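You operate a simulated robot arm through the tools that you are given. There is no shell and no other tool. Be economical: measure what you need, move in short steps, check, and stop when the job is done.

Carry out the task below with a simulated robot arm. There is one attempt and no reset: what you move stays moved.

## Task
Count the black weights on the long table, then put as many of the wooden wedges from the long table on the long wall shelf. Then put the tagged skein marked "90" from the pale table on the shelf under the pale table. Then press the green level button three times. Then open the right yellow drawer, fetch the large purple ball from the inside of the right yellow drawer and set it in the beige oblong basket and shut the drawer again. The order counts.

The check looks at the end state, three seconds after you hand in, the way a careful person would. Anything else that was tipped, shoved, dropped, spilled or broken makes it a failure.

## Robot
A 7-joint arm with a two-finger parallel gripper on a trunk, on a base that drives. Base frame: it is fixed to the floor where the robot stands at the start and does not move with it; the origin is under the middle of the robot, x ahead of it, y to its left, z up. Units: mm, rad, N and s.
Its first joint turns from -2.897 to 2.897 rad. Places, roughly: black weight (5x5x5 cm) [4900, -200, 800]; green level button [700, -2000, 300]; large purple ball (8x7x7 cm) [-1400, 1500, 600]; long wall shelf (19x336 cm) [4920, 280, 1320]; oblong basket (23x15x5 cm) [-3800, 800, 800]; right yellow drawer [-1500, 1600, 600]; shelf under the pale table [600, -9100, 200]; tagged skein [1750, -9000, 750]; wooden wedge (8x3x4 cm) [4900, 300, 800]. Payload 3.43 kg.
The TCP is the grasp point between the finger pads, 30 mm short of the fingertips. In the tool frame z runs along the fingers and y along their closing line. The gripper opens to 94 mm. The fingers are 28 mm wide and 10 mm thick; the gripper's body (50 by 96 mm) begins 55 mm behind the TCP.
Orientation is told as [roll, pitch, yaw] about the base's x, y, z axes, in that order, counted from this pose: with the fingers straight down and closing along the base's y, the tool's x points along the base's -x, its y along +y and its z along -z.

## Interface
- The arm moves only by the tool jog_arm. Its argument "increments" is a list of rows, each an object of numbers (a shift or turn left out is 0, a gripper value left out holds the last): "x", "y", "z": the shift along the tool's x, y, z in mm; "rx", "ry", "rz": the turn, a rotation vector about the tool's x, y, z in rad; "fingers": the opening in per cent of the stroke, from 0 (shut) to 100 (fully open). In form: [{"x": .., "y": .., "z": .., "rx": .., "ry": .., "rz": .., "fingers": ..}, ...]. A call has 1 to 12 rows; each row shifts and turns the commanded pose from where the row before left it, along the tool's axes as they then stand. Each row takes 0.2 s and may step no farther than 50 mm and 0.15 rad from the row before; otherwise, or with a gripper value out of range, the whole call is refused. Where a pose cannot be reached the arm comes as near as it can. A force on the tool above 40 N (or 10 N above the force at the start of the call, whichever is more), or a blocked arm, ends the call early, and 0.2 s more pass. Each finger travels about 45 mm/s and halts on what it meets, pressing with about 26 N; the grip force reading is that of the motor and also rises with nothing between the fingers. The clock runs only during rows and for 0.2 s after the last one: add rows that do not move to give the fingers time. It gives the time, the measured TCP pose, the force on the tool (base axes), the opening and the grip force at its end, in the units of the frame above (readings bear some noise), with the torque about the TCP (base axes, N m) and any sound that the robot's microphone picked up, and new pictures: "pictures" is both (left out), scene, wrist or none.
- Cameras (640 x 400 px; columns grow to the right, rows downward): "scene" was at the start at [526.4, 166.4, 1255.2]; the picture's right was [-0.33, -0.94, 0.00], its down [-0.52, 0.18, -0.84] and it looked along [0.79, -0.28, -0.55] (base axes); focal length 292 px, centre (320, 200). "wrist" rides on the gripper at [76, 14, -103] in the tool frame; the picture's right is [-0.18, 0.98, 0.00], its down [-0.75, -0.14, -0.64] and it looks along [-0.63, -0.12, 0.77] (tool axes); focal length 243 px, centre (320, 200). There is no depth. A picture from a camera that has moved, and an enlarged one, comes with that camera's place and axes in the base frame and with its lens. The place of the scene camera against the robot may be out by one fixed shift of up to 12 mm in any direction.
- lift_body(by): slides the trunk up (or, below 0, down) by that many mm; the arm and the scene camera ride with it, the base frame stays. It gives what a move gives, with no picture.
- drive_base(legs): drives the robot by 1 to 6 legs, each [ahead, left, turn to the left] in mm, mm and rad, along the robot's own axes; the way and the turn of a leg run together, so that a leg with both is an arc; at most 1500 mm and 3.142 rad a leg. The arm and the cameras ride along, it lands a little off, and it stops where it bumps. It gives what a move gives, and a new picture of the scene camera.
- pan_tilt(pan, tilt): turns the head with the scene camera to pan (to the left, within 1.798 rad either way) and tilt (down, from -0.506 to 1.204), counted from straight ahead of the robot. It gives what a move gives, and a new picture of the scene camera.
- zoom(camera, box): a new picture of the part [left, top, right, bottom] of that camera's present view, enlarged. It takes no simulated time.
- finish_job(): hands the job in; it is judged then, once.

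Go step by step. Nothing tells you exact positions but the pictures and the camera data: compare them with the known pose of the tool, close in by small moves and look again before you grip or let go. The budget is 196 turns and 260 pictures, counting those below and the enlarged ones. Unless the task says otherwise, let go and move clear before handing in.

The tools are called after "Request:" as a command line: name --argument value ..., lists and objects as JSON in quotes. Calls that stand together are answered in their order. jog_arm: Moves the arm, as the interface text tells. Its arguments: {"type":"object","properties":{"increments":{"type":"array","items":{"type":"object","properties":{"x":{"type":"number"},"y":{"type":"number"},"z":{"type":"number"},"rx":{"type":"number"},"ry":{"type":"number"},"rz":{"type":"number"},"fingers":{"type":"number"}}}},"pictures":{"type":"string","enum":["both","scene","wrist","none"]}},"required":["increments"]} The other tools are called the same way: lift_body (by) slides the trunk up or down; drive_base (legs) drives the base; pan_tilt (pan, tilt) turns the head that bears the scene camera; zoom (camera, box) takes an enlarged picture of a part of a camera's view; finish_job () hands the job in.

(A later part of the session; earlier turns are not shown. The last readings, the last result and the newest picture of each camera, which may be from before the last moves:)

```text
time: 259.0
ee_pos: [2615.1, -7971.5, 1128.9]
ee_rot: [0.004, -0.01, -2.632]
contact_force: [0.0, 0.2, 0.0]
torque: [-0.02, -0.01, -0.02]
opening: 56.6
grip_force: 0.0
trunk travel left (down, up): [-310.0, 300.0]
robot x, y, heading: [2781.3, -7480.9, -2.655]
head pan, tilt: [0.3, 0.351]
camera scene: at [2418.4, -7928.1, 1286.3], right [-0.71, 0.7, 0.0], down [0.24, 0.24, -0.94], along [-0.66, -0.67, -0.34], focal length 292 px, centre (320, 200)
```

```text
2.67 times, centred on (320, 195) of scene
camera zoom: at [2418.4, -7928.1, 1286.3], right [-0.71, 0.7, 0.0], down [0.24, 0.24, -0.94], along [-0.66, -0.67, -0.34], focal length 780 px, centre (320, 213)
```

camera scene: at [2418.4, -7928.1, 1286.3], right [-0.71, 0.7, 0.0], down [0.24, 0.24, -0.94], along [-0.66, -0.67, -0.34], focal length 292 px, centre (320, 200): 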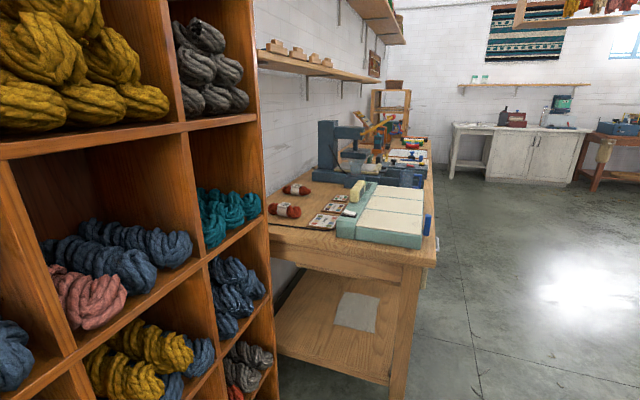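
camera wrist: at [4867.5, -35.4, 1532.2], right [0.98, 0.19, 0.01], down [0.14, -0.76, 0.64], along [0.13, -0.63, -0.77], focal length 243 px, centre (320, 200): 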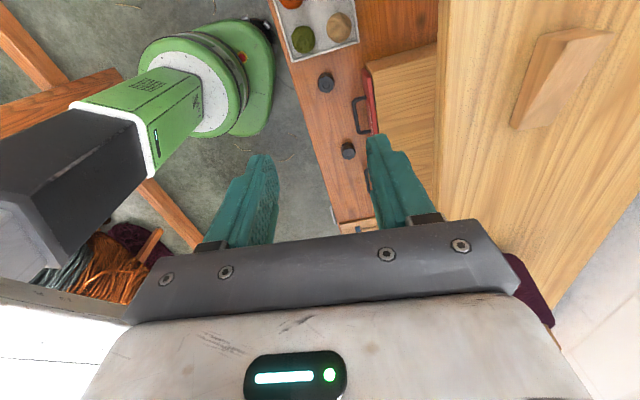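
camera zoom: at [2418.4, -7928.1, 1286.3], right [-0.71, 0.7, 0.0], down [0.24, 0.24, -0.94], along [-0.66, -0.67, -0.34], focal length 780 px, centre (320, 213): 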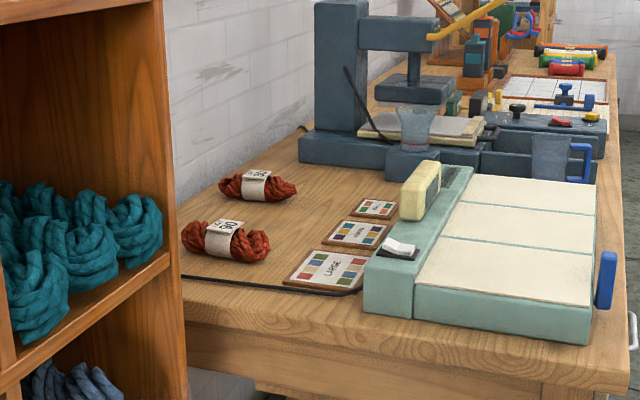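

Two tagged skeins lie on the near end of the pale table. I'll raise the trunk for clearance and look for the stool on the right before passing.

Request:
lift_body --by 300

Request:
pan_tilt --pan -0.5 --tilt 0.6

Request:
pan_tilt --pan 0.2 --tilt 0.55

```text
time: 262.0
ee_pos: [2616.4, -7971.6, 1427.6]
ee_rot: [0.003, -0.011, -2.634]
contact_force: [-0.1, -0.3, -0.1]
torque: [0.0, 0.03, -0.03]
opening: 56.3
grip_force: 0.0
trunk travel left (down, up): [-610.0, 0.0]
robot x, y, heading: [2780.1, -7479.2, -2.648]
head pan, tilt: [0.3, 0.351]
```

```text
time: 263.1
ee_pos: [2613.8, -7971.0, 1428.2]
ee_rot: [0.004, -0.012, -2.634]
contact_force: [-0.5, -0.1, -0.4]
torque: [0.01, 0.0, -0.01]
opening: 56.7
grip_force: 0.1
trunk travel left (down, up): [-610.0, 0.0]
robot x, y, heading: [2785.4, -7481.6, -2.649]
head pan, tilt: [-0.499, 0.6]
camera scene: at [2395.5, -7861.3, 1563.5], right [0.01, 1.0, 0.0], down [0.56, 0.0, -0.83], along [-0.83, 0.01, -0.56], focal length 292 px, centre (320, 200)
```

scene: 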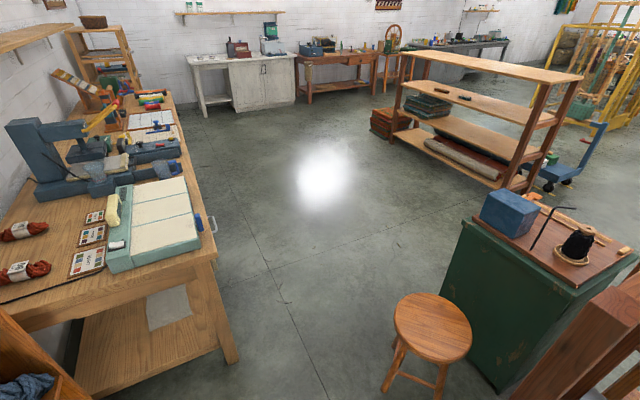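

```text
time: 264.2
ee_pos: [2614.9, -7970.6, 1427.6]
ee_rot: [0.003, -0.011, -2.635]
contact_force: [0.1, 0.6, 0.4]
torque: [-0.01, 0.04, 0.0]
opening: 56.3
grip_force: 0.0
trunk travel left (down, up): [-610.0, 0.0]
robot x, y, heading: [2782.4, -7482.6, -2.651]
head pan, tilt: [0.201, 0.55]
camera scene: at [2414.7, -7919.2, 1568.0], right [-0.64, 0.77, 0.0], down [0.4, 0.33, -0.85], along [-0.66, -0.54, -0.52], focal length 292 px, centre (320, 200)
```

scene: 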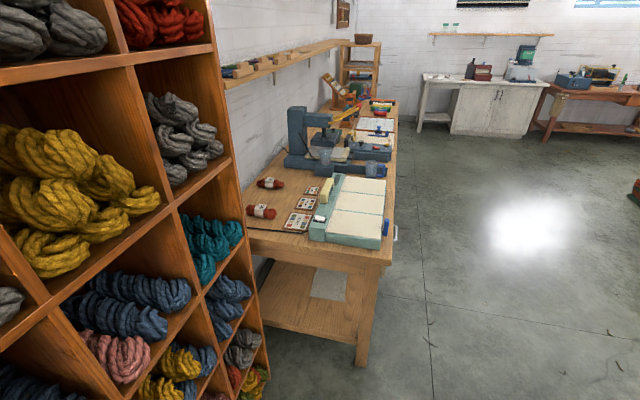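

Request:
drive_base --legs '[[529, -125, -0.013], [1100, 0, 0], [0, 0, 0.86]]'

Request:
jog_arm --increments '[{"fingers": 80}]' --pictures "wrist"

```text
time: 274.9
ee_pos: [1534.5, -8589.5, 1428.3]
ee_rot: [0.004, -0.011, -1.766]
contact_force: [-0.4, -0.2, -0.2]
torque: [0.0, 0.01, -0.01]
opening: 56.5
grip_force: 0.0
trunk travel left (down, up): [-610.0, 0.0]
robot x, y, heading: [1268.0, -8143.9, -1.788]
head pan, tilt: [0.201, 0.55]
camera scene: at [1365.4, -8707.9, 1568.0], right [-1.0, 0.02, 0.0], down [0.01, 0.52, -0.85], along [-0.01, -0.85, -0.52], focal length 292 px, centre (320, 200)
```

scene: 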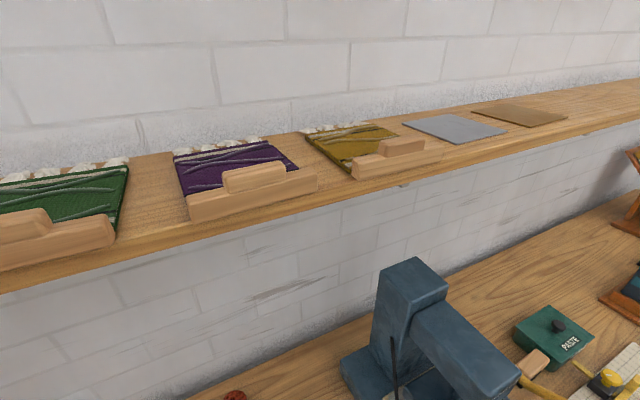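

```text
time: 275.3
ee_pos: [1534.7, -8589.5, 1429.1]
ee_rot: [0.004, -0.01, -1.768]
contact_force: [0.4, -0.3, -0.7]
torque: [0.03, 0.02, -0.02]
opening: 75.3
grip_force: 0.1
trunk travel left (down, up): [-610.0, 0.0]
robot x, y, heading: [1272.3, -8145.5, -1.785]
head pan, tilt: [0.201, 0.55]
camera wrist: at [1564.0, -8516.4, 1531.3], right [0.93, -0.37, 0.01], down [-0.29, -0.7, 0.65], along [-0.24, -0.6, -0.76], focal length 243 px, centre (320, 200)
```

wrist: 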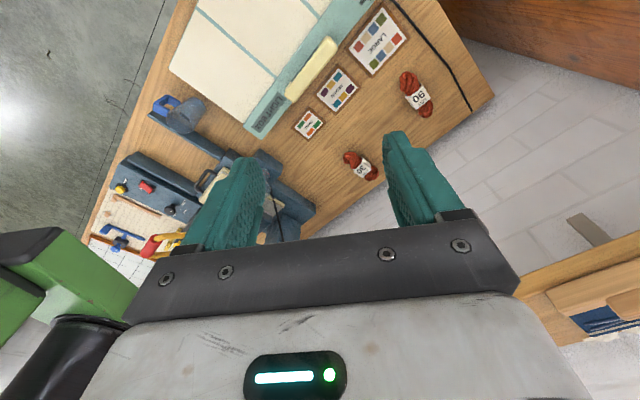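

Request:
zoom --camera "wrist" --box '[330, 60, 450, 190]'

```text
3.08 times, centred on (390, 125) of wrist
camera zoom: at [1564.0, -8516.4, 1531.3], right [0.93, -0.37, 0.01], down [-0.29, -0.7, 0.65], along [-0.24, -0.6, -0.76], focal length 746 px, centre (105, 431)
```

zoom: 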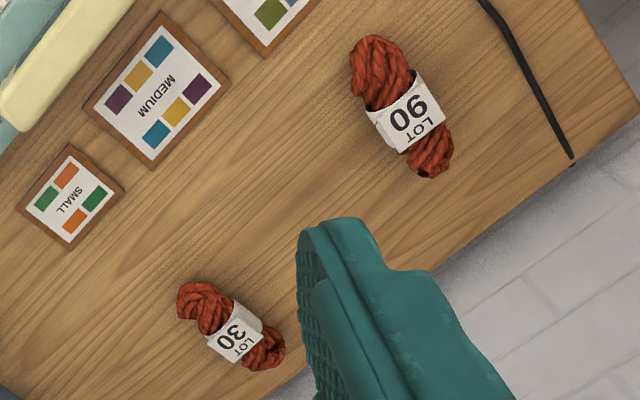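

The near skein reads LOT 90 (upside down here), the other LOT 30. I'll lower, then move over the 90 skein.

Request:
lift_body --by -210

Request:
jog_arm --increments '[{"z": 45, "rz": -0.07}, {"z": 45, "rz": -0.07}, {"z": 45, "rz": -0.07}, {"z": 45, "rz": -0.07}, {"z": 40, "rz": -0.08}, {"rz": -0.08}]' --pictures "both"

```text
time: 277.5
ee_pos: [1534.6, -8589.4, 1217.7]
ee_rot: [0.002, -0.01, -1.768]
contact_force: [0.3, -1.0, 0.5]
torque: [-0.04, -0.02, -0.03]
opening: 75.1
grip_force: 0.0
trunk travel left (down, up): [-400.0, 210.0]
robot x, y, heading: [1267.5, -8143.3, -1.788]
head pan, tilt: [0.201, 0.55]
```

```text
time: 278.9
ee_pos: [1533.2, -8591.5, 997.7]
ee_rot: [0.001, -0.01, -1.325]
contact_force: [0.4, 0.0, -1.1]
torque: [0.0, -0.02, 0.02]
opening: 75.0
grip_force: 0.1
trunk travel left (down, up): [-400.0, 210.0]
robot x, y, heading: [1270.9, -8146.7, -1.783]
head pan, tilt: [0.201, 0.55]
camera scene: at [1365.4, -8707.9, 1358.0], right [-1.0, 0.02, 0.0], down [0.01, 0.52, -0.85], along [-0.01, -0.85, -0.52], focal length 292 px, centre (320, 200)
camera wrist: at [1530.4, -8514.0, 1100.1], right [1.0, 0.06, 0.0], down [0.04, -0.76, 0.65], along [0.04, -0.65, -0.76], focal length 243 px, centre (320, 200)
```

scene: 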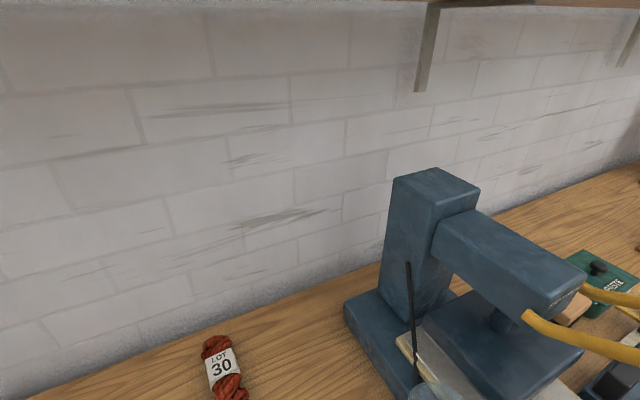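
wrist: 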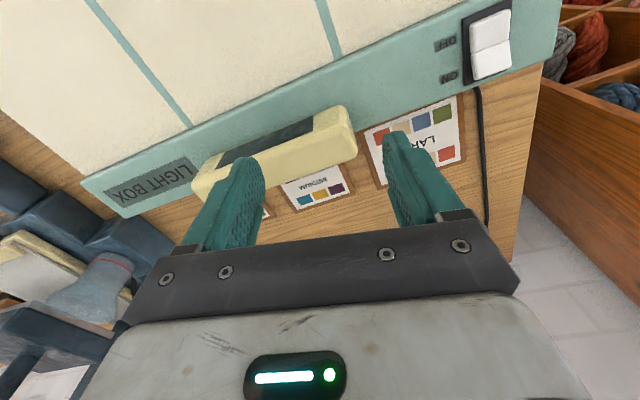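

Request:
jog_arm --increments '[{"x": -38, "y": 19.4}, {"x": -38, "y": 19.4}, {"x": -38, "y": 19.4}, {"x": -38, "y": 19.4}, {"x": -38, "y": 19.4}, {"x": -38, "y": 19.4}]' --pictures "wrist"

```text
time: 280.3
ee_pos: [1702.5, -8784.2, 1003.7]
ee_rot: [0.0, -0.01, -1.329]
contact_force: [0.9, 0.1, 0.0]
torque: [-0.06, -0.04, 0.03]
opening: 75.2
grip_force: 0.0
trunk travel left (down, up): [-400.0, 210.0]
robot x, y, heading: [1271.5, -8144.4, -1.789]
head pan, tilt: [0.201, 0.55]
camera wrist: at [1698.2, -8705.8, 1105.9], right [1.0, 0.06, 0.0], down [0.04, -0.76, 0.65], along [0.04, -0.65, -0.76], focal length 243 px, centre (320, 200)
```

wrist: 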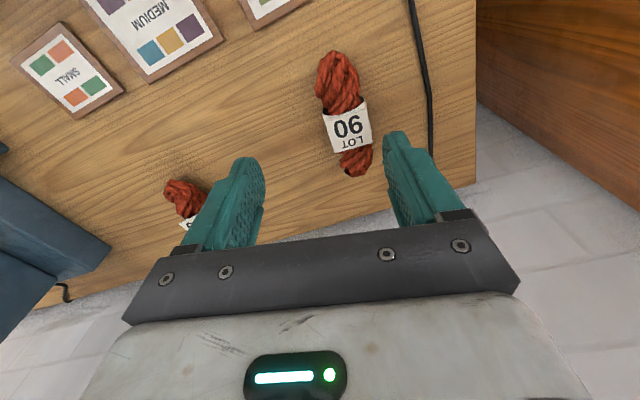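

Request:
jog_arm --increments '[{"x": -34, "y": 14, "rz": -0.05, "fingers": 95}, {"x": -34, "y": 14}, {"z": 45}, {"z": 45}, {"z": 40}]' --pictures "wrist"

```text
time: 281.5
ee_pos: [1745.3, -8847.3, 872.0]
ee_rot: [0.0, -0.011, -1.277]
contact_force: [0.5, -0.9, -0.1]
torque: [-0.04, 0.01, -0.01]
opening: 89.2
grip_force: 0.0
trunk travel left (down, up): [-400.0, 210.0]
robot x, y, heading: [1273.9, -8146.7, -1.79]
head pan, tilt: [0.201, 0.55]
camera wrist: at [1737.8, -8769.1, 973.8], right [0.99, 0.11, 0.0], down [0.08, -0.75, 0.65], along [0.07, -0.65, -0.76], focal length 243 px, centre (320, 200)
```

wrist: 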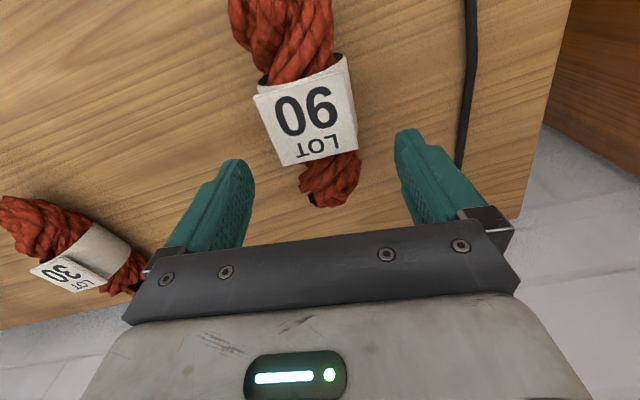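

Request:
jog_arm --increments '[{"y": -8, "rz": -0.03}, {"z": 40}, {"z": 25}]' --pictures "wrist"

```text
time: 282.3
ee_pos: [1740.6, -8848.0, 829.6]
ee_rot: [0.001, -0.014, -1.243]
contact_force: [-6.3, 6.6, 13.0]
torque: [0.54, -0.31, 0.5]
opening: 87.4
grip_force: 0.0
trunk travel left (down, up): [-400.0, 210.0]
robot x, y, heading: [1270.6, -8144.4, -1.791]
head pan, tilt: [0.201, 0.55]
stopped in row 3: the force on the tool passed its limit at 60 N (the readings are from after the stop); the commanded pose is now the measured one
camera wrist: at [1729.9, -8770.0, 932.6], right [0.99, 0.14, 0.0], down [0.1, -0.75, 0.65], along [0.09, -0.65, -0.76], focal length 243 px, centre (320, 200)
```

wrist: 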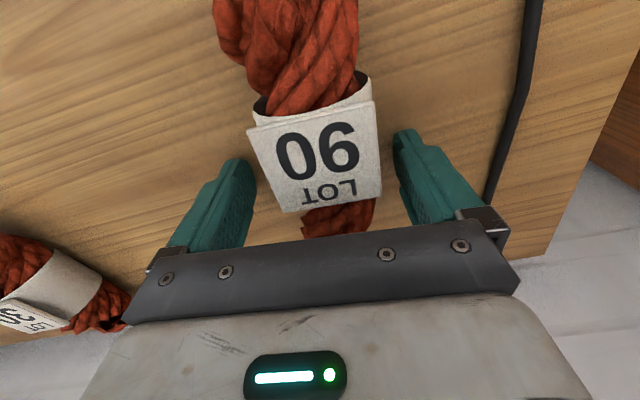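

Fingertips are at the table and the tag is between the fingers. Close.

Request:
jog_arm --increments '[{"z": -4}, {"x": 8}, {"fingers": 0}, {}, {}, {}, {}, {}, {}]' --pictures "wrist"

```text
time: 284.3
ee_pos: [1737.7, -8841.7, 831.6]
ee_rot: [0.0, -0.014, -1.247]
contact_force: [-0.2, -0.7, 0.3]
torque: [0.02, 0.03, 0.03]
opening: 53.8
grip_force: 25.4
trunk travel left (down, up): [-400.0, 210.0]
robot x, y, heading: [1268.4, -8144.0, -1.785]
head pan, tilt: [0.201, 0.55]
camera wrist: at [1727.0, -8762.9, 933.9], right [0.99, 0.14, 0.0], down [0.1, -0.75, 0.65], along [0.09, -0.65, -0.76], focal length 243 px, centre (320, 200)
```

wrist: 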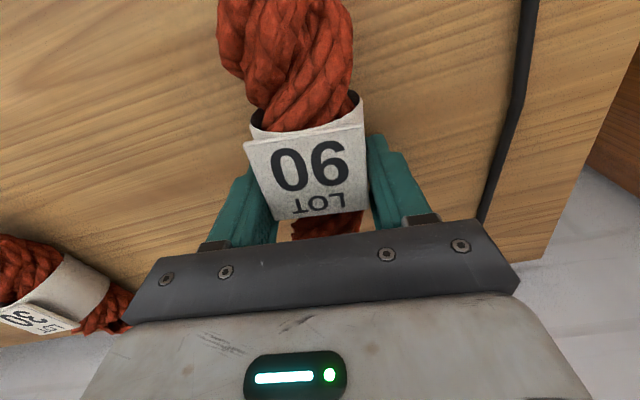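

Skein 90 is gripped. Lift, pull back over the table, then back the base off from the table.

Request:
jog_arm --increments '[{"z": -40}, {"z": -40}, {"z": -40}, {"x": 40}, {"x": 40}, {"x": 40}, {"x": 40}, {"x": 40}, {"x": 40}]' --pictures "wrist"

Request:
drive_base --legs '[[-350, -292, 0]]'

Request:
pan_tilt --pan 0.5 --tilt 0.8

```text
time: 286.3
ee_pos: [1660.6, -8612.3, 948.8]
ee_rot: [0.0, -0.014, -1.245]
contact_force: [-0.9, -0.3, 0.0]
torque: [0.0, 0.0, -0.01]
opening: 53.6
grip_force: 25.2
trunk travel left (down, up): [-400.0, 210.0]
robot x, y, heading: [1269.6, -8143.6, -1.787]
head pan, tilt: [0.201, 0.55]
camera wrist: at [1649.1, -8534.3, 1051.4], right [0.99, 0.14, 0.0], down [0.1, -0.75, 0.65], along [0.09, -0.65, -0.76], focal length 243 px, centre (320, 200)
```

wrist: 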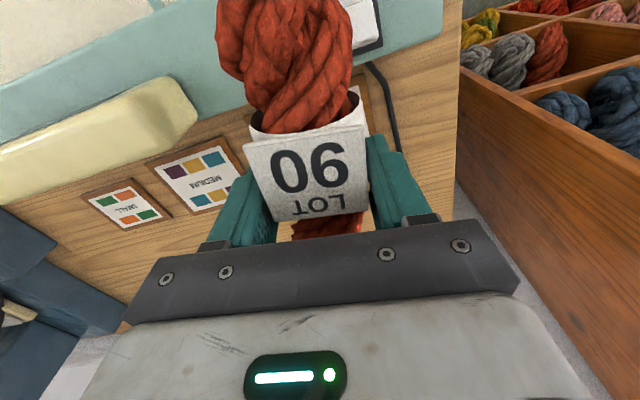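

```text
time: 289.1
ee_pos: [1439.7, -8206.8, 949.0]
ee_rot: [-0.002, -0.016, -1.25]
contact_force: [-0.6, -0.4, -0.4]
torque: [-0.04, 0.0, -0.01]
opening: 53.7
grip_force: 25.8
trunk travel left (down, up): [-400.0, 210.0]
robot x, y, heading: [1051.3, -7738.1, -1.796]
head pan, tilt: [0.201, 0.55]
camera scene: at [1145.4, -8301.3, 1358.0], right [-1.0, 0.02, 0.0], down [0.01, 0.52, -0.85], along [-0.02, -0.85, -0.52], focal length 292 px, centre (320, 200)
```

scene: 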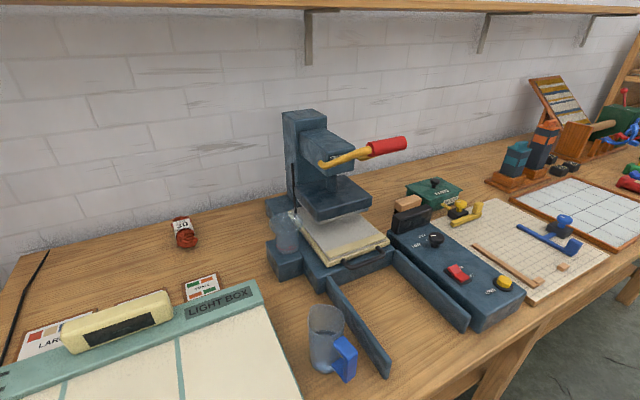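

```text
time: 289.9
ee_pos: [1440.3, -8207.4, 949.8]
ee_rot: [-0.003, -0.015, -1.25]
contact_force: [0.0, -0.1, -0.4]
torque: [-0.01, -0.03, 0.0]
opening: 53.8
grip_force: 25.7
trunk travel left (down, up): [-400.0, 210.0]
robot x, y, heading: [1053.6, -7737.4, -1.785]
head pan, tilt: [0.499, 0.799]
camera scene: at [1169.2, -8289.0, 1336.7], right [-0.96, -0.28, 0.0], down [-0.2, 0.69, -0.7], along [0.19, -0.67, -0.72], focal length 292 px, centre (320, 200)
```

scene: 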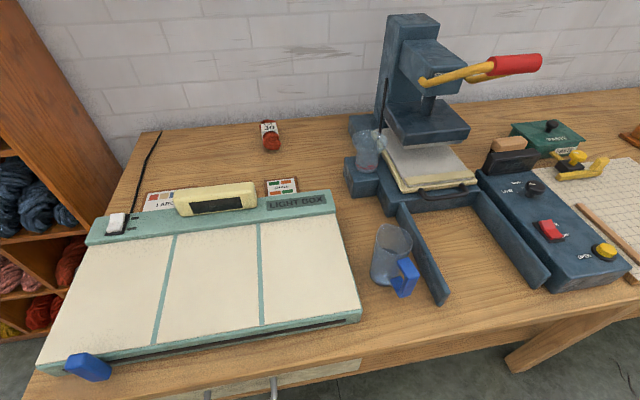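

I'll back a bit more, then lower the trunk to look under the table.

Request:
drive_base --legs '[[-90, -75, 0]]'

Request:
lift_body --by -400

Request:
pan_tilt --pan 0.2 --tilt 0.6

Request:
jog_arm --increments '[{}]' --pictures "wrist"

```text
time: 291.1
ee_pos: [1385.2, -8102.3, 948.5]
ee_rot: [0.0, -0.014, -1.251]
contact_force: [0.4, -0.2, -0.7]
torque: [-0.01, -0.05, 0.03]
opening: 53.8
grip_force: 26.1
trunk travel left (down, up): [-400.0, 210.0]
robot x, y, heading: [999.5, -7634.0, -1.79]
head pan, tilt: [0.499, 0.799]
camera scene: at [1114.0, -8184.4, 1336.6], right [-0.96, -0.27, 0.0], down [-0.2, 0.69, -0.7], along [0.19, -0.67, -0.72], focal length 292 px, centre (320, 200)
```

scene: 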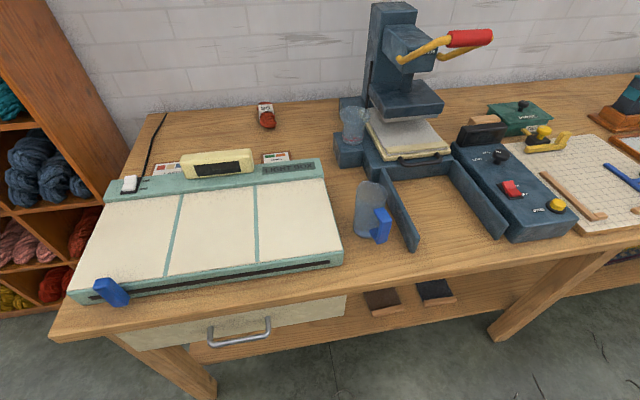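

```text
time: 294.9
ee_pos: [1384.4, -8103.0, 550.4]
ee_rot: [-0.001, -0.015, -1.252]
contact_force: [-0.1, -0.2, -0.9]
torque: [-0.02, -0.01, 0.0]
opening: 54.0
grip_force: 25.9
trunk travel left (down, up): [0.0, 610.0]
robot x, y, heading: [999.2, -7632.0, -1.79]
head pan, tilt: [0.499, 0.799]
```

```text
time: 295.7
ee_pos: [1385.1, -8102.5, 548.2]
ee_rot: [-0.002, -0.014, -1.251]
contact_force: [0.2, 0.9, 0.2]
torque: [-0.02, -0.01, 0.0]
opening: 53.7
grip_force: 26.0
trunk travel left (down, up): [0.0, 610.0]
robot x, y, heading: [994.8, -7632.8, -1.796]
head pan, tilt: [0.201, 0.6]
camera scene: at [1090.0, -8195.1, 953.5], right [-1.0, 0.02, 0.0], down [0.01, 0.57, -0.82], along [-0.02, -0.82, -0.57], focal length 292 px, centre (320, 200)
```

scene: 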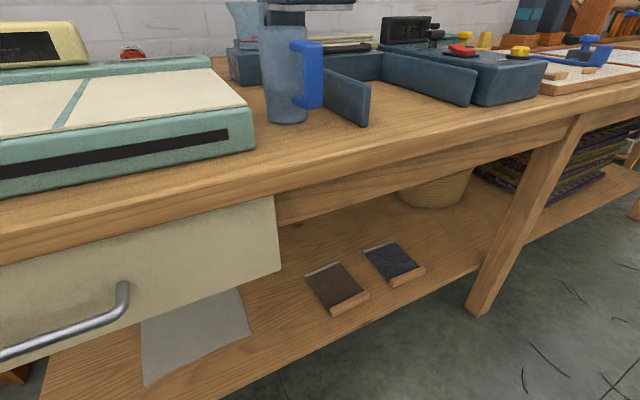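

```text
time: 296.1
ee_pos: [1384.0, -8101.9, 549.6]
ee_rot: [-0.003, -0.012, -1.252]
contact_force: [0.0, -0.6, -1.0]
torque: [-0.01, 0.0, 0.02]
opening: 53.4
grip_force: 26.3
trunk travel left (down, up): [0.0, 610.0]
robot x, y, heading: [995.9, -7631.4, -1.79]
head pan, tilt: [0.201, 0.6]
camera wrist: at [1375.0, -8024.3, 651.5], right [0.99, 0.13, 0.0], down [0.1, -0.75, 0.65], along [0.09, -0.65, -0.76], focal length 243 px, centre (320, 200)
```

wrist: 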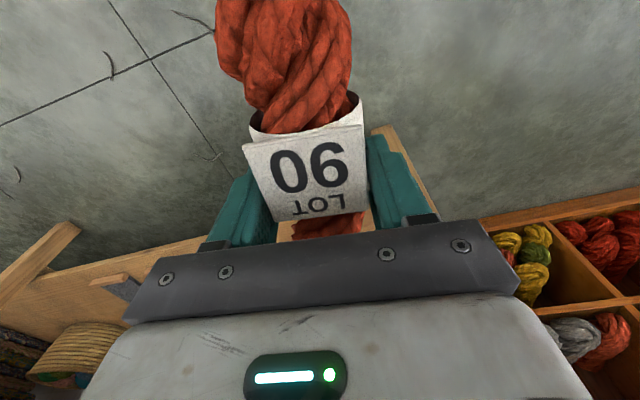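

The shelf under the table is free between the grey cloth and the brown swatch. I'll lower the tool and align the skein, then drive it in under the table.

Request:
jog_arm --increments '[{"z": 45, "rz": -0.08}, {"z": 45, "rz": -0.08}, {"z": 45}, {"z": 45}, {"z": 45}, {"z": 30}]' --pictures "wrist"

Request:
pan_tilt --pan 1.2 --tilt 0.5

```text
time: 297.5
ee_pos: [1385.1, -8105.0, 291.5]
ee_rot: [-0.003, -0.013, -1.091]
contact_force: [0.2, 0.2, 0.4]
torque: [-0.03, 0.02, 0.03]
opening: 53.6
grip_force: 25.7
trunk travel left (down, up): [0.0, 610.0]
robot x, y, heading: [996.9, -7634.8, -1.792]
head pan, tilt: [0.201, 0.6]
camera wrist: at [1363.1, -8029.1, 395.0], right [0.96, 0.29, 0.0], down [0.22, -0.72, 0.65], along [0.19, -0.63, -0.76], focal length 243 px, centre (320, 200)
```

wrist: 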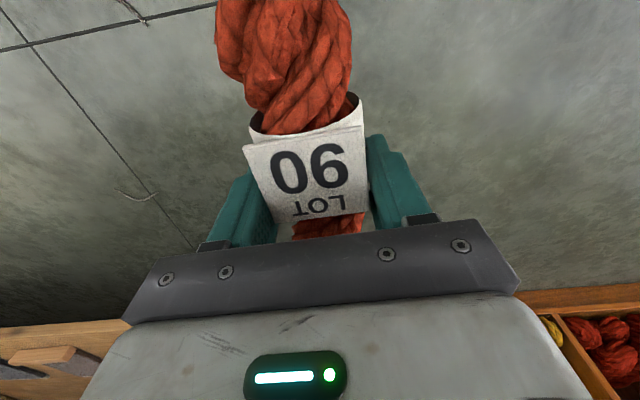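

```text
time: 298.8
ee_pos: [1384.9, -8103.8, 293.7]
ee_rot: [-0.003, -0.014, -1.094]
contact_force: [0.3, -0.4, -1.0]
torque: [-0.03, -0.01, -0.01]
opening: 53.5
grip_force: 25.8
trunk travel left (down, up): [0.0, 610.0]
robot x, y, heading: [997.4, -7630.2, -1.794]
head pan, tilt: [1.201, 0.499]
camera scene: at [1167.2, -8157.5, 962.6], right [-0.56, -0.83, 0.0], down [-0.4, 0.27, -0.88], along [0.73, -0.49, -0.48], focal length 292 px, centre (320, 200)
```

scene: 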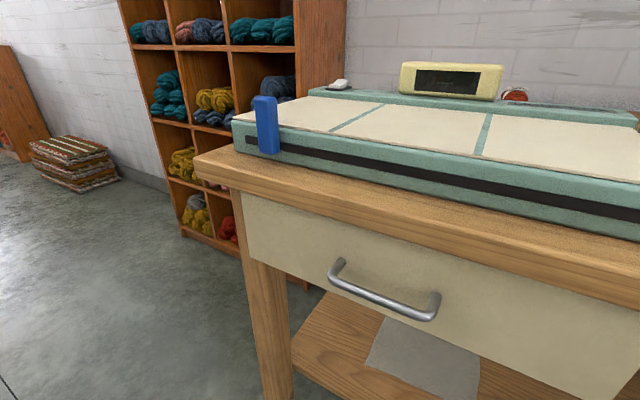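

Request:
drive_base --legs '[[304, -361, 0]]'

Request:
pan_tilt --pan 0.6 --tilt 1.0

```text
time: 301.6
ee_pos: [963.4, -8320.8, 292.5]
ee_rot: [-0.003, -0.013, -1.101]
contact_force: [0.8, 0.6, -0.1]
torque: [-0.02, -0.01, 0.0]
opening: 53.6
grip_force: 25.8
trunk travel left (down, up): [0.0, 610.0]
robot x, y, heading: [579.7, -7844.6, -1.8]
head pan, tilt: [1.201, 0.499]
camera scene: at [744.3, -8371.7, 962.6], right [-0.57, -0.82, 0.0], down [-0.39, 0.27, -0.88], along [0.72, -0.5, -0.48], focal length 292 px, centre (320, 200)
```

scene: 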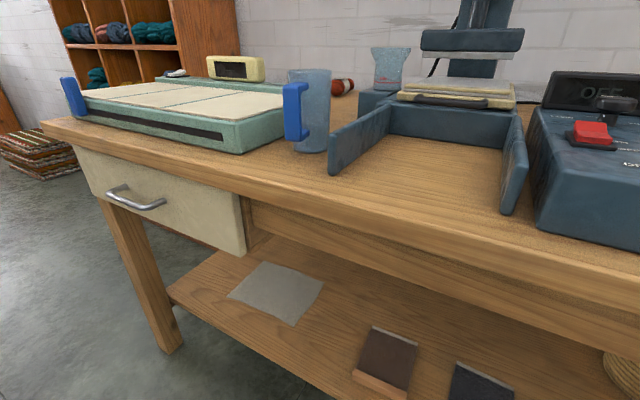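

```text
time: 302.6
ee_pos: [963.0, -8322.2, 293.4]
ee_rot: [-0.004, -0.013, -1.103]
contact_force: [-0.4, 0.0, -1.0]
torque: [-0.04, 0.02, 0.0]
opening: 53.7
grip_force: 25.7
trunk travel left (down, up): [0.0, 610.0]
robot x, y, heading: [584.4, -7848.4, -1.8]
head pan, tilt: [0.6, 1.0]
camera scene: at [694.5, -8385.2, 921.5], right [-0.93, -0.36, 0.0], down [-0.3, 0.78, -0.54], along [0.2, -0.5, -0.84], focal length 292 px, centre (320, 200)
```

scene: 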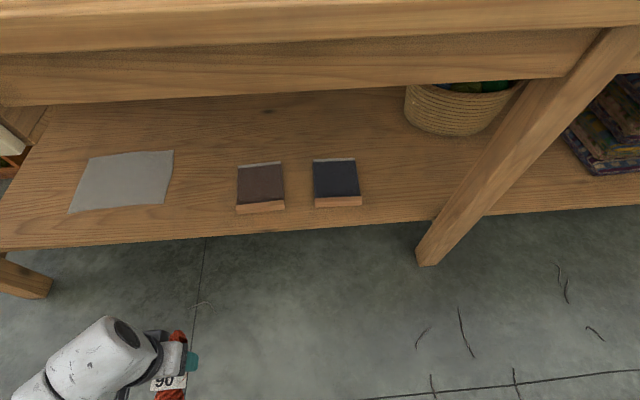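

Request:
drive_base --legs '[[185, 184, 0]]'

```text
time: 304.4
ee_pos: [1096.6, -8544.1, 293.0]
ee_rot: [-0.005, -0.015, -1.101]
contact_force: [-0.1, 0.2, -0.2]
torque: [-0.01, 0.01, -0.01]
opening: 53.8
grip_force: 26.1
trunk travel left (down, up): [0.0, 610.0]
robot x, y, heading: [711.6, -8069.8, -1.802]
head pan, tilt: [0.6, 1.0]
camera scene: at [827.4, -8607.5, 921.5], right [-0.93, -0.36, 0.0], down [-0.3, 0.78, -0.54], along [0.19, -0.5, -0.84], focal length 292 px, centre (320, 200)
```

scene: 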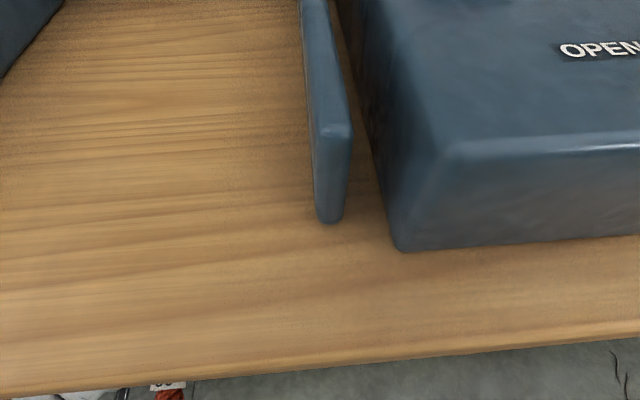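

The head now hangs over the table edge, so I'll do the rest with the arm.

Request:
jog_arm --increments '[{"x": -36, "y": 3}, {"x": -36, "y": 3}, {"x": -36, "y": 3}, {"x": -35, "y": 3}]' --pictures "wrist"

```text
time: 305.4
ee_pos: [1170.0, -8663.1, 295.1]
ee_rot: [-0.004, -0.013, -1.101]
contact_force: [0.3, -0.7, -0.7]
torque: [-0.01, 0.03, 0.04]
opening: 53.7
grip_force: 25.3
trunk travel left (down, up): [0.0, 610.0]
robot x, y, heading: [715.1, -8072.9, -1.805]
head pan, tilt: [0.6, 1.0]
camera wrist: at [1150.0, -8588.2, 397.5], right [0.96, 0.28, 0.0], down [0.21, -0.73, 0.65], along [0.18, -0.63, -0.76], focal length 243 px, centre (320, 200)
```

wrist: 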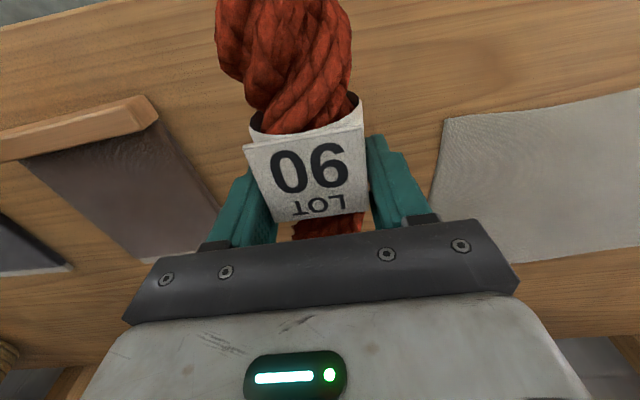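

Request:
jog_arm --increments '[{"x": -30}, {"x": -25}, {"z": 20}, {"z": 15}]' --pictures "wrist"

```text
time: 306.4
ee_pos: [1213.1, -8710.1, 308.0]
ee_rot: [0.03, -0.045, -1.09]
contact_force: [0.1, 0.3, -0.9]
torque: [-0.02, 0.0, 0.01]
opening: 53.8
grip_force: 26.2
out of reach, approached as far as the arm can: row 2, 3, 4
trunk travel left (down, up): [0.0, 610.0]
robot x, y, heading: [714.4, -8068.2, -1.804]
head pan, tilt: [0.6, 1.0]
camera wrist: at [1186.1, -8632.9, 408.5], right [0.96, 0.29, 0.04], down [0.19, -0.72, 0.67], along [0.22, -0.63, -0.74], focal length 243 px, centre (320, 200)
```

wrist: 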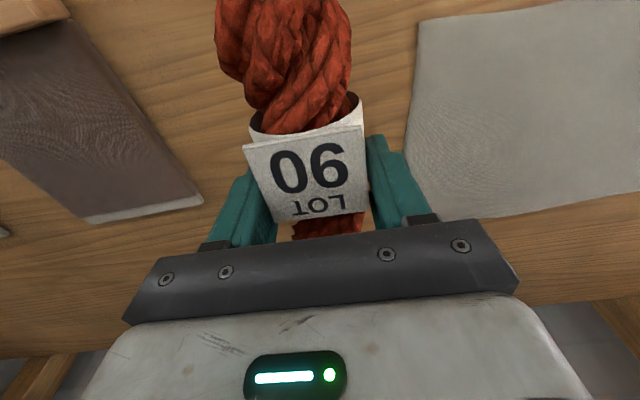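

Request:
drive_base --legs '[[58, 28, 0]]'

Request:
jog_arm --increments '[{"x": 5}]' --pictures "wrist"

```text
time: 307.4
ee_pos: [1218.5, -8754.6, 280.5]
ee_rot: [0.008, -0.013, -1.072]
contact_force: [-0.4, -0.4, -0.3]
torque: [-0.03, -0.02, 0.03]
opening: 53.8
grip_force: 25.5
trunk travel left (down, up): [0.0, 610.0]
robot x, y, heading: [730.8, -8128.9, -1.803]
head pan, tilt: [0.6, 1.0]
camera scene: at [846.5, -8670.7, 917.9], right [-0.93, -0.36, 0.0], down [-0.31, 0.78, -0.54], along [0.2, -0.5, -0.84], focal length 292 px, centre (320, 200)
```

scene: 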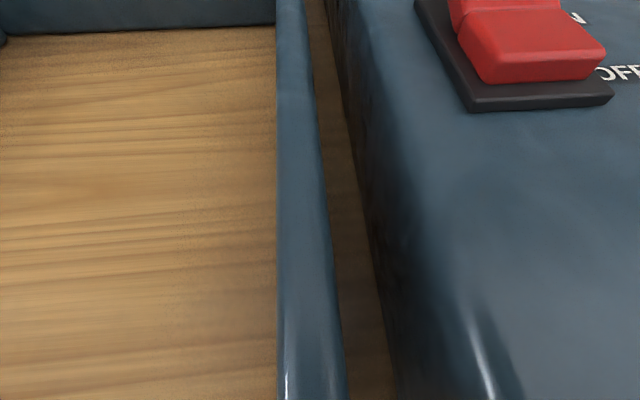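

```text
time: 307.8
ee_pos: [1215.6, -8751.5, 287.6]
ee_rot: [0.008, -0.017, -1.074]
contact_force: [-0.9, -0.1, 0.3]
torque: [-0.03, -0.04, -0.01]
opening: 53.4
grip_force: 25.9
trunk travel left (down, up): [0.0, 610.0]
robot x, y, heading: [727.8, -8129.9, -1.799]
head pan, tilt: [0.6, 1.0]
camera wrist: at [1191.4, -8676.8, 390.3], right [0.95, 0.31, 0.01], down [0.23, -0.72, 0.65], along [0.21, -0.62, -0.76], focal length 243 px, centre (320, 200)
```

wrist: 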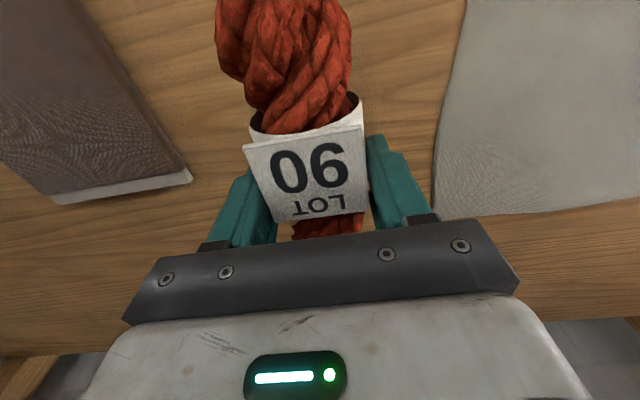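

The head is too near the control box; the tool is deep enough, so I'll drive back 50 mm and then lower.

Request:
drive_base --legs '[[-38, -32, 0]]'

Request:
jog_arm --increments '[{"z": 15}, {"z": 10}, {"z": 10}]' --pictures "wrist"

```text
time: 308.7
ee_pos: [1193.8, -8706.1, 284.1]
ee_rot: [0.006, -0.015, -1.071]
contact_force: [-0.5, -0.3, -0.5]
torque: [0.04, 0.0, -0.02]
opening: 53.4
grip_force: 26.0
trunk travel left (down, up): [0.0, 610.0]
robot x, y, heading: [709.4, -8089.1, -1.802]
head pan, tilt: [0.6, 1.0]
camera scene: at [822.6, -8625.9, 921.5], right [-0.93, -0.36, 0.0], down [-0.31, 0.78, -0.54], along [0.2, -0.5, -0.84], focal length 292 px, centre (320, 200)
```

scene: 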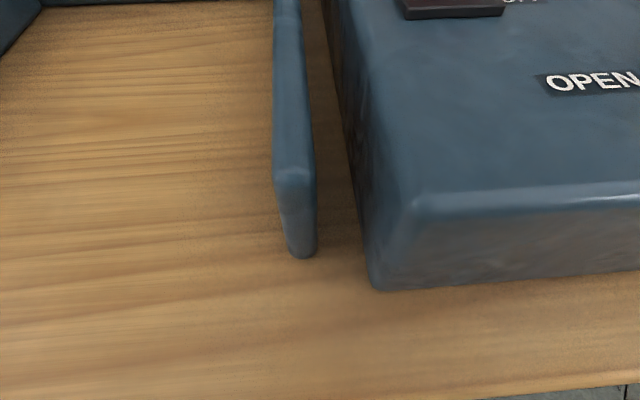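

```text
time: 309.5
ee_pos: [1208.9, -8701.7, 280.5]
ee_rot: [0.033, -0.033, -1.05]
contact_force: [-0.6, 0.7, -1.5]
torque: [-0.01, -0.04, -0.02]
opening: 53.5
grip_force: 26.2
out of reach, approached as far as the arm can: row 1, 2, 3
trunk travel left (down, up): [0.0, 610.0]
robot x, y, heading: [705.6, -8085.1, -1.809]
head pan, tilt: [0.6, 1.0]
camera wrist: at [1180.2, -8627.6, 382.2], right [0.94, 0.33, 0.04], down [0.22, -0.72, 0.66], along [0.24, -0.61, -0.75], focal length 243 px, centre (320, 200)
```

wrist: 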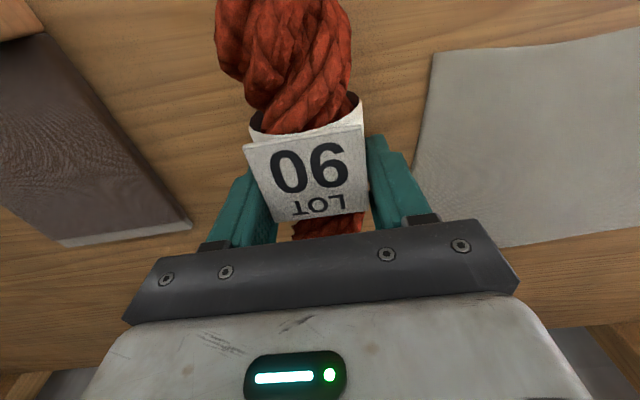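

Too far for lowering. I'll turn the head away from the table so the base can move a bit closer.

Request:
pan_tilt --pan -1.3 --tilt 0.3

Request:
jog_arm --increments '[{"x": 30, "y": -10, "z": -15}, {"x": 20, "y": -10}]' --pictures "none"

```text
time: 311.4
ee_pos: [1209.2, -8701.7, 280.9]
ee_rot: [0.034, -0.03, -1.051]
contact_force: [-0.4, -0.5, -0.3]
torque: [0.0, 0.01, 0.0]
opening: 53.7
grip_force: 25.9
trunk travel left (down, up): [0.0, 610.0]
robot x, y, heading: [704.8, -8088.6, -1.801]
head pan, tilt: [-1.3, 0.3]
camera scene: at [704.0, -8565.0, 980.9], right [-0.04, 1.0, 0.0], down [0.3, 0.01, -0.96], along [-0.95, -0.04, -0.3], focal length 292 px, centre (320, 200)
```

scene: 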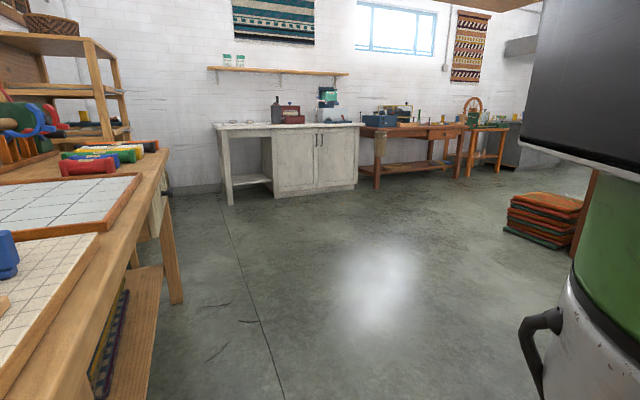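

```text
time: 312.0
ee_pos: [1190.3, -8702.9, 272.2]
ee_rot: [0.006, -0.015, -1.071]
contact_force: [0.4, 0.0, -0.5]
torque: [0.01, -0.01, -0.03]
opening: 53.6
grip_force: 25.8
out of reach, approached as far as the arm can: row 1, 2
trunk travel left (down, up): [0.0, 610.0]
robot x, y, heading: [708.3, -8088.6, -1.804]
head pan, tilt: [-1.3, 0.3]
```

Request:
drive_base --legs '[[54, 46, 0]]'

Request:
jog_arm --increments '[{"x": 40, "z": 10}, {"x": 30, "z": 5}]' --pictures "wrist"

```text
time: 312.9
ee_pos: [1194.9, -8714.2, 255.6]
ee_rot: [-0.015, 0.002, -1.045]
contact_force: [-0.2, -0.5, -1.6]
torque: [-0.03, 0.0, -0.02]
opening: 53.6
grip_force: 26.3
trunk travel left (down, up): [0.0, 610.0]
robot x, y, heading: [720.1, -8114.1, -1.807]
head pan, tilt: [-1.3, 0.3]
stopped in leg 1: the robot was blocked; the commanded pose is now the measured one
camera scene: at [715.0, -8594.8, 981.4], right [-0.04, 1.0, 0.0], down [0.3, 0.01, -0.96], along [-0.95, -0.03, -0.3], focal length 292 px, centre (320, 200)
```

scene: 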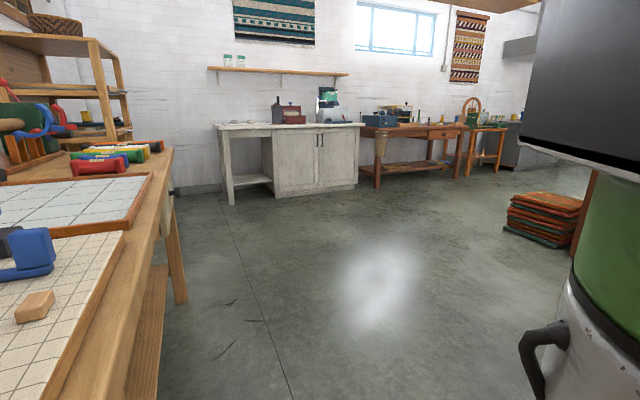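

```text
time: 313.5
ee_pos: [1196.0, -8715.0, 255.8]
ee_rot: [-0.015, -0.003, -1.043]
contact_force: [0.3, 0.6, -0.8]
torque: [-0.02, 0.03, 0.02]
opening: 53.4
grip_force: 26.6
out of reach, approached as far as the arm can: row 1, 2
trunk travel left (down, up): [0.0, 610.0]
robot x, y, heading: [719.5, -8114.9, -1.801]
head pan, tilt: [-1.3, 0.3]
camera wrist: at [1171.6, -8641.1, 359.5], right [0.94, 0.34, -0.01], down [0.26, -0.72, 0.64], along [0.21, -0.61, -0.76], focal length 243 px, centre (320, 200)
```

wrist: 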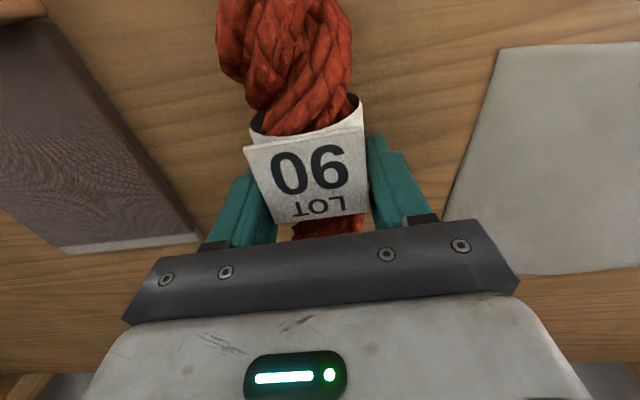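

Something touches; let me look at the arm by the table edge.

Request:
pan_tilt --pan 1.3 --tilt 0.8

```text
time: 315.9
ee_pos: [1195.7, -8714.5, 256.8]
ee_rot: [-0.014, -0.002, -1.043]
contact_force: [1.0, 0.1, -0.8]
torque: [-0.02, -0.01, -0.02]
opening: 53.3
grip_force: 26.2
trunk travel left (down, up): [0.0, 610.0]
robot x, y, heading: [718.4, -8117.3, -1.802]
head pan, tilt: [1.3, 0.799]
camera scene: at [878.7, -8630.3, 936.5], right [-0.48, -0.88, 0.0], down [-0.63, 0.35, -0.7], along [0.61, -0.34, -0.72], focal length 292 px, centre (320, 200)
```

scene: 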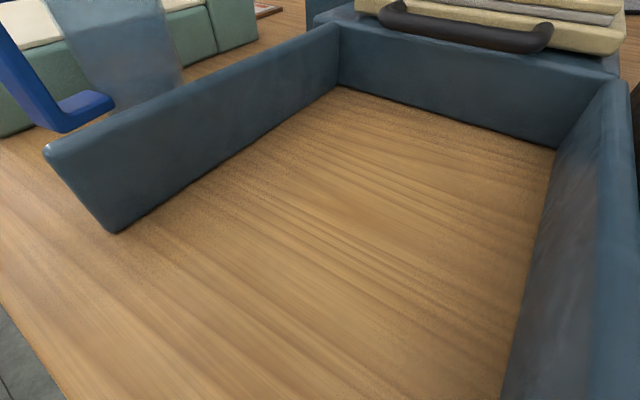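

Request:
pan_tilt --pan 1.79 --tilt 1.1

```text
time: 316.8
ee_pos: [1195.8, -8715.8, 257.4]
ee_rot: [-0.015, -0.002, -1.044]
contact_force: [-0.1, 0.5, 0.0]
torque: [0.0, 0.0, 0.04]
opening: 53.6
grip_force: 26.0
trunk travel left (down, up): [0.0, 610.0]
robot x, y, heading: [716.8, -8119.2, -1.8]
head pan, tilt: [1.791, 1.1]
camera scene: at [871.3, -8592.2, 914.9], right [-0.02, -1.0, 0.0], down [-0.89, 0.01, -0.45], along [0.45, -0.01, -0.89], focal length 292 px, centre (320, 200)
```

scene: 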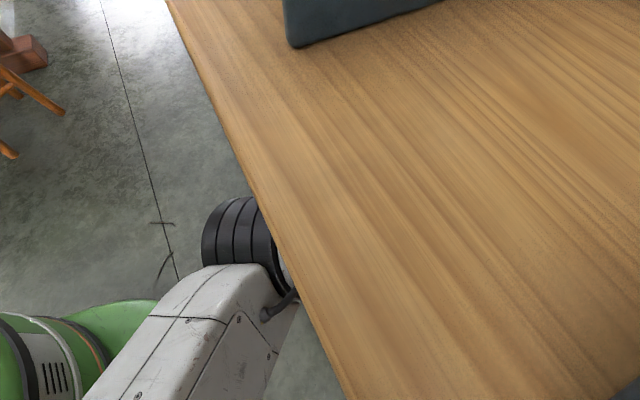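

The elbow rests at the table edge. I'll back off 25 mm and then bring the tool slightly outward and down.

Request:
drive_base --legs '[[-19, -16, 0]]'

Request:
jog_arm --increments '[{"x": 20}, {"x": 20}, {"z": 10}, {"z": 10}]' --pictures "wrist"

```text
time: 317.6
ee_pos: [1185.3, -8693.2, 256.6]
ee_rot: [-0.012, 0.0, -1.045]
contact_force: [-0.5, -0.1, -1.0]
torque: [0.01, 0.0, -0.03]
opening: 53.5
grip_force: 25.8
trunk travel left (down, up): [0.0, 610.0]
robot x, y, heading: [712.3, -8092.6, -1.8]
head pan, tilt: [1.791, 1.1]
camera scene: at [860.7, -8569.5, 914.9], right [-0.01, -1.0, 0.0], down [-0.89, 0.01, -0.45], along [0.45, -0.01, -0.89], focal length 292 px, centre (320, 200)
```

scene: 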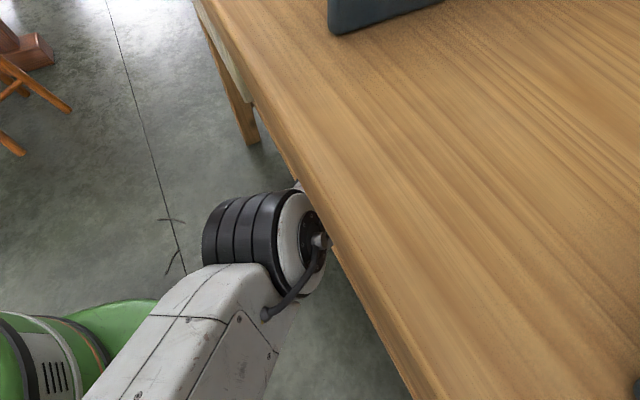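

```text
time: 318.6
ee_pos: [1195.2, -8690.0, 249.6]
ee_rot: [0.001, -0.015, -1.032]
contact_force: [-2.5, -1.0, 11.1]
torque: [0.37, 0.56, 0.1]
opening: 53.7
grip_force: 25.8
out of reach, approached as far as the arm can: row 1, 2, 4
trunk travel left (down, up): [0.0, 610.0]
robot x, y, heading: [708.3, -8091.6, -1.802]
head pan, tilt: [1.791, 1.1]
camera wrist: at [1167.6, -8616.9, 352.8], right [0.94, 0.34, 0.01], down [0.26, -0.71, 0.65], along [0.23, -0.61, -0.76], focal length 243 px, centre (320, 200)
```

wrist: 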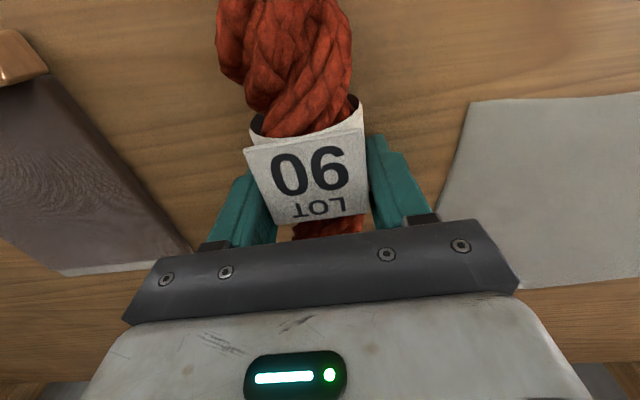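

The skein is on the shelf (contact force). Release and rise.

Request:
jog_arm --increments '[{"fingers": 80}, {"fingers": 90}, {}, {"z": -20}, {"z": -20}, {"z": -20}, {"z": -20}]' --pictures "wrist"

```text
time: 320.2
ee_pos: [1185.3, -8692.9, 316.3]
ee_rot: [-0.014, 0.001, -1.045]
contact_force: [0.0, -0.3, 0.4]
torque: [0.0, 0.0, 0.01]
opening: 84.5
grip_force: 0.0
trunk travel left (down, up): [0.0, 610.0]
robot x, y, heading: [710.4, -8096.4, -1.801]
head pan, tilt: [1.791, 1.1]
camera wrist: at [1161.1, -8618.7, 420.6], right [0.94, 0.33, -0.01], down [0.26, -0.72, 0.64], along [0.21, -0.61, -0.76], focal length 243 px, centre (320, 200)
```

wrist: 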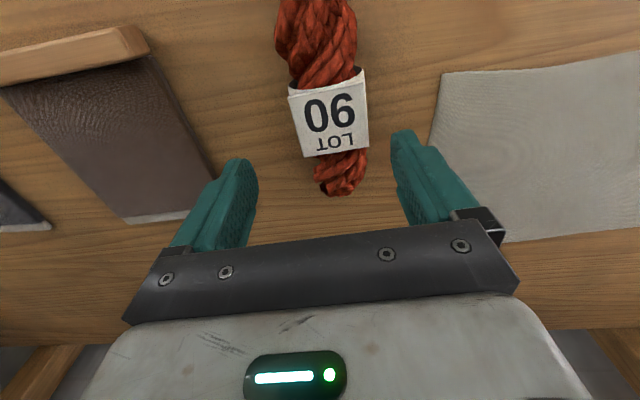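

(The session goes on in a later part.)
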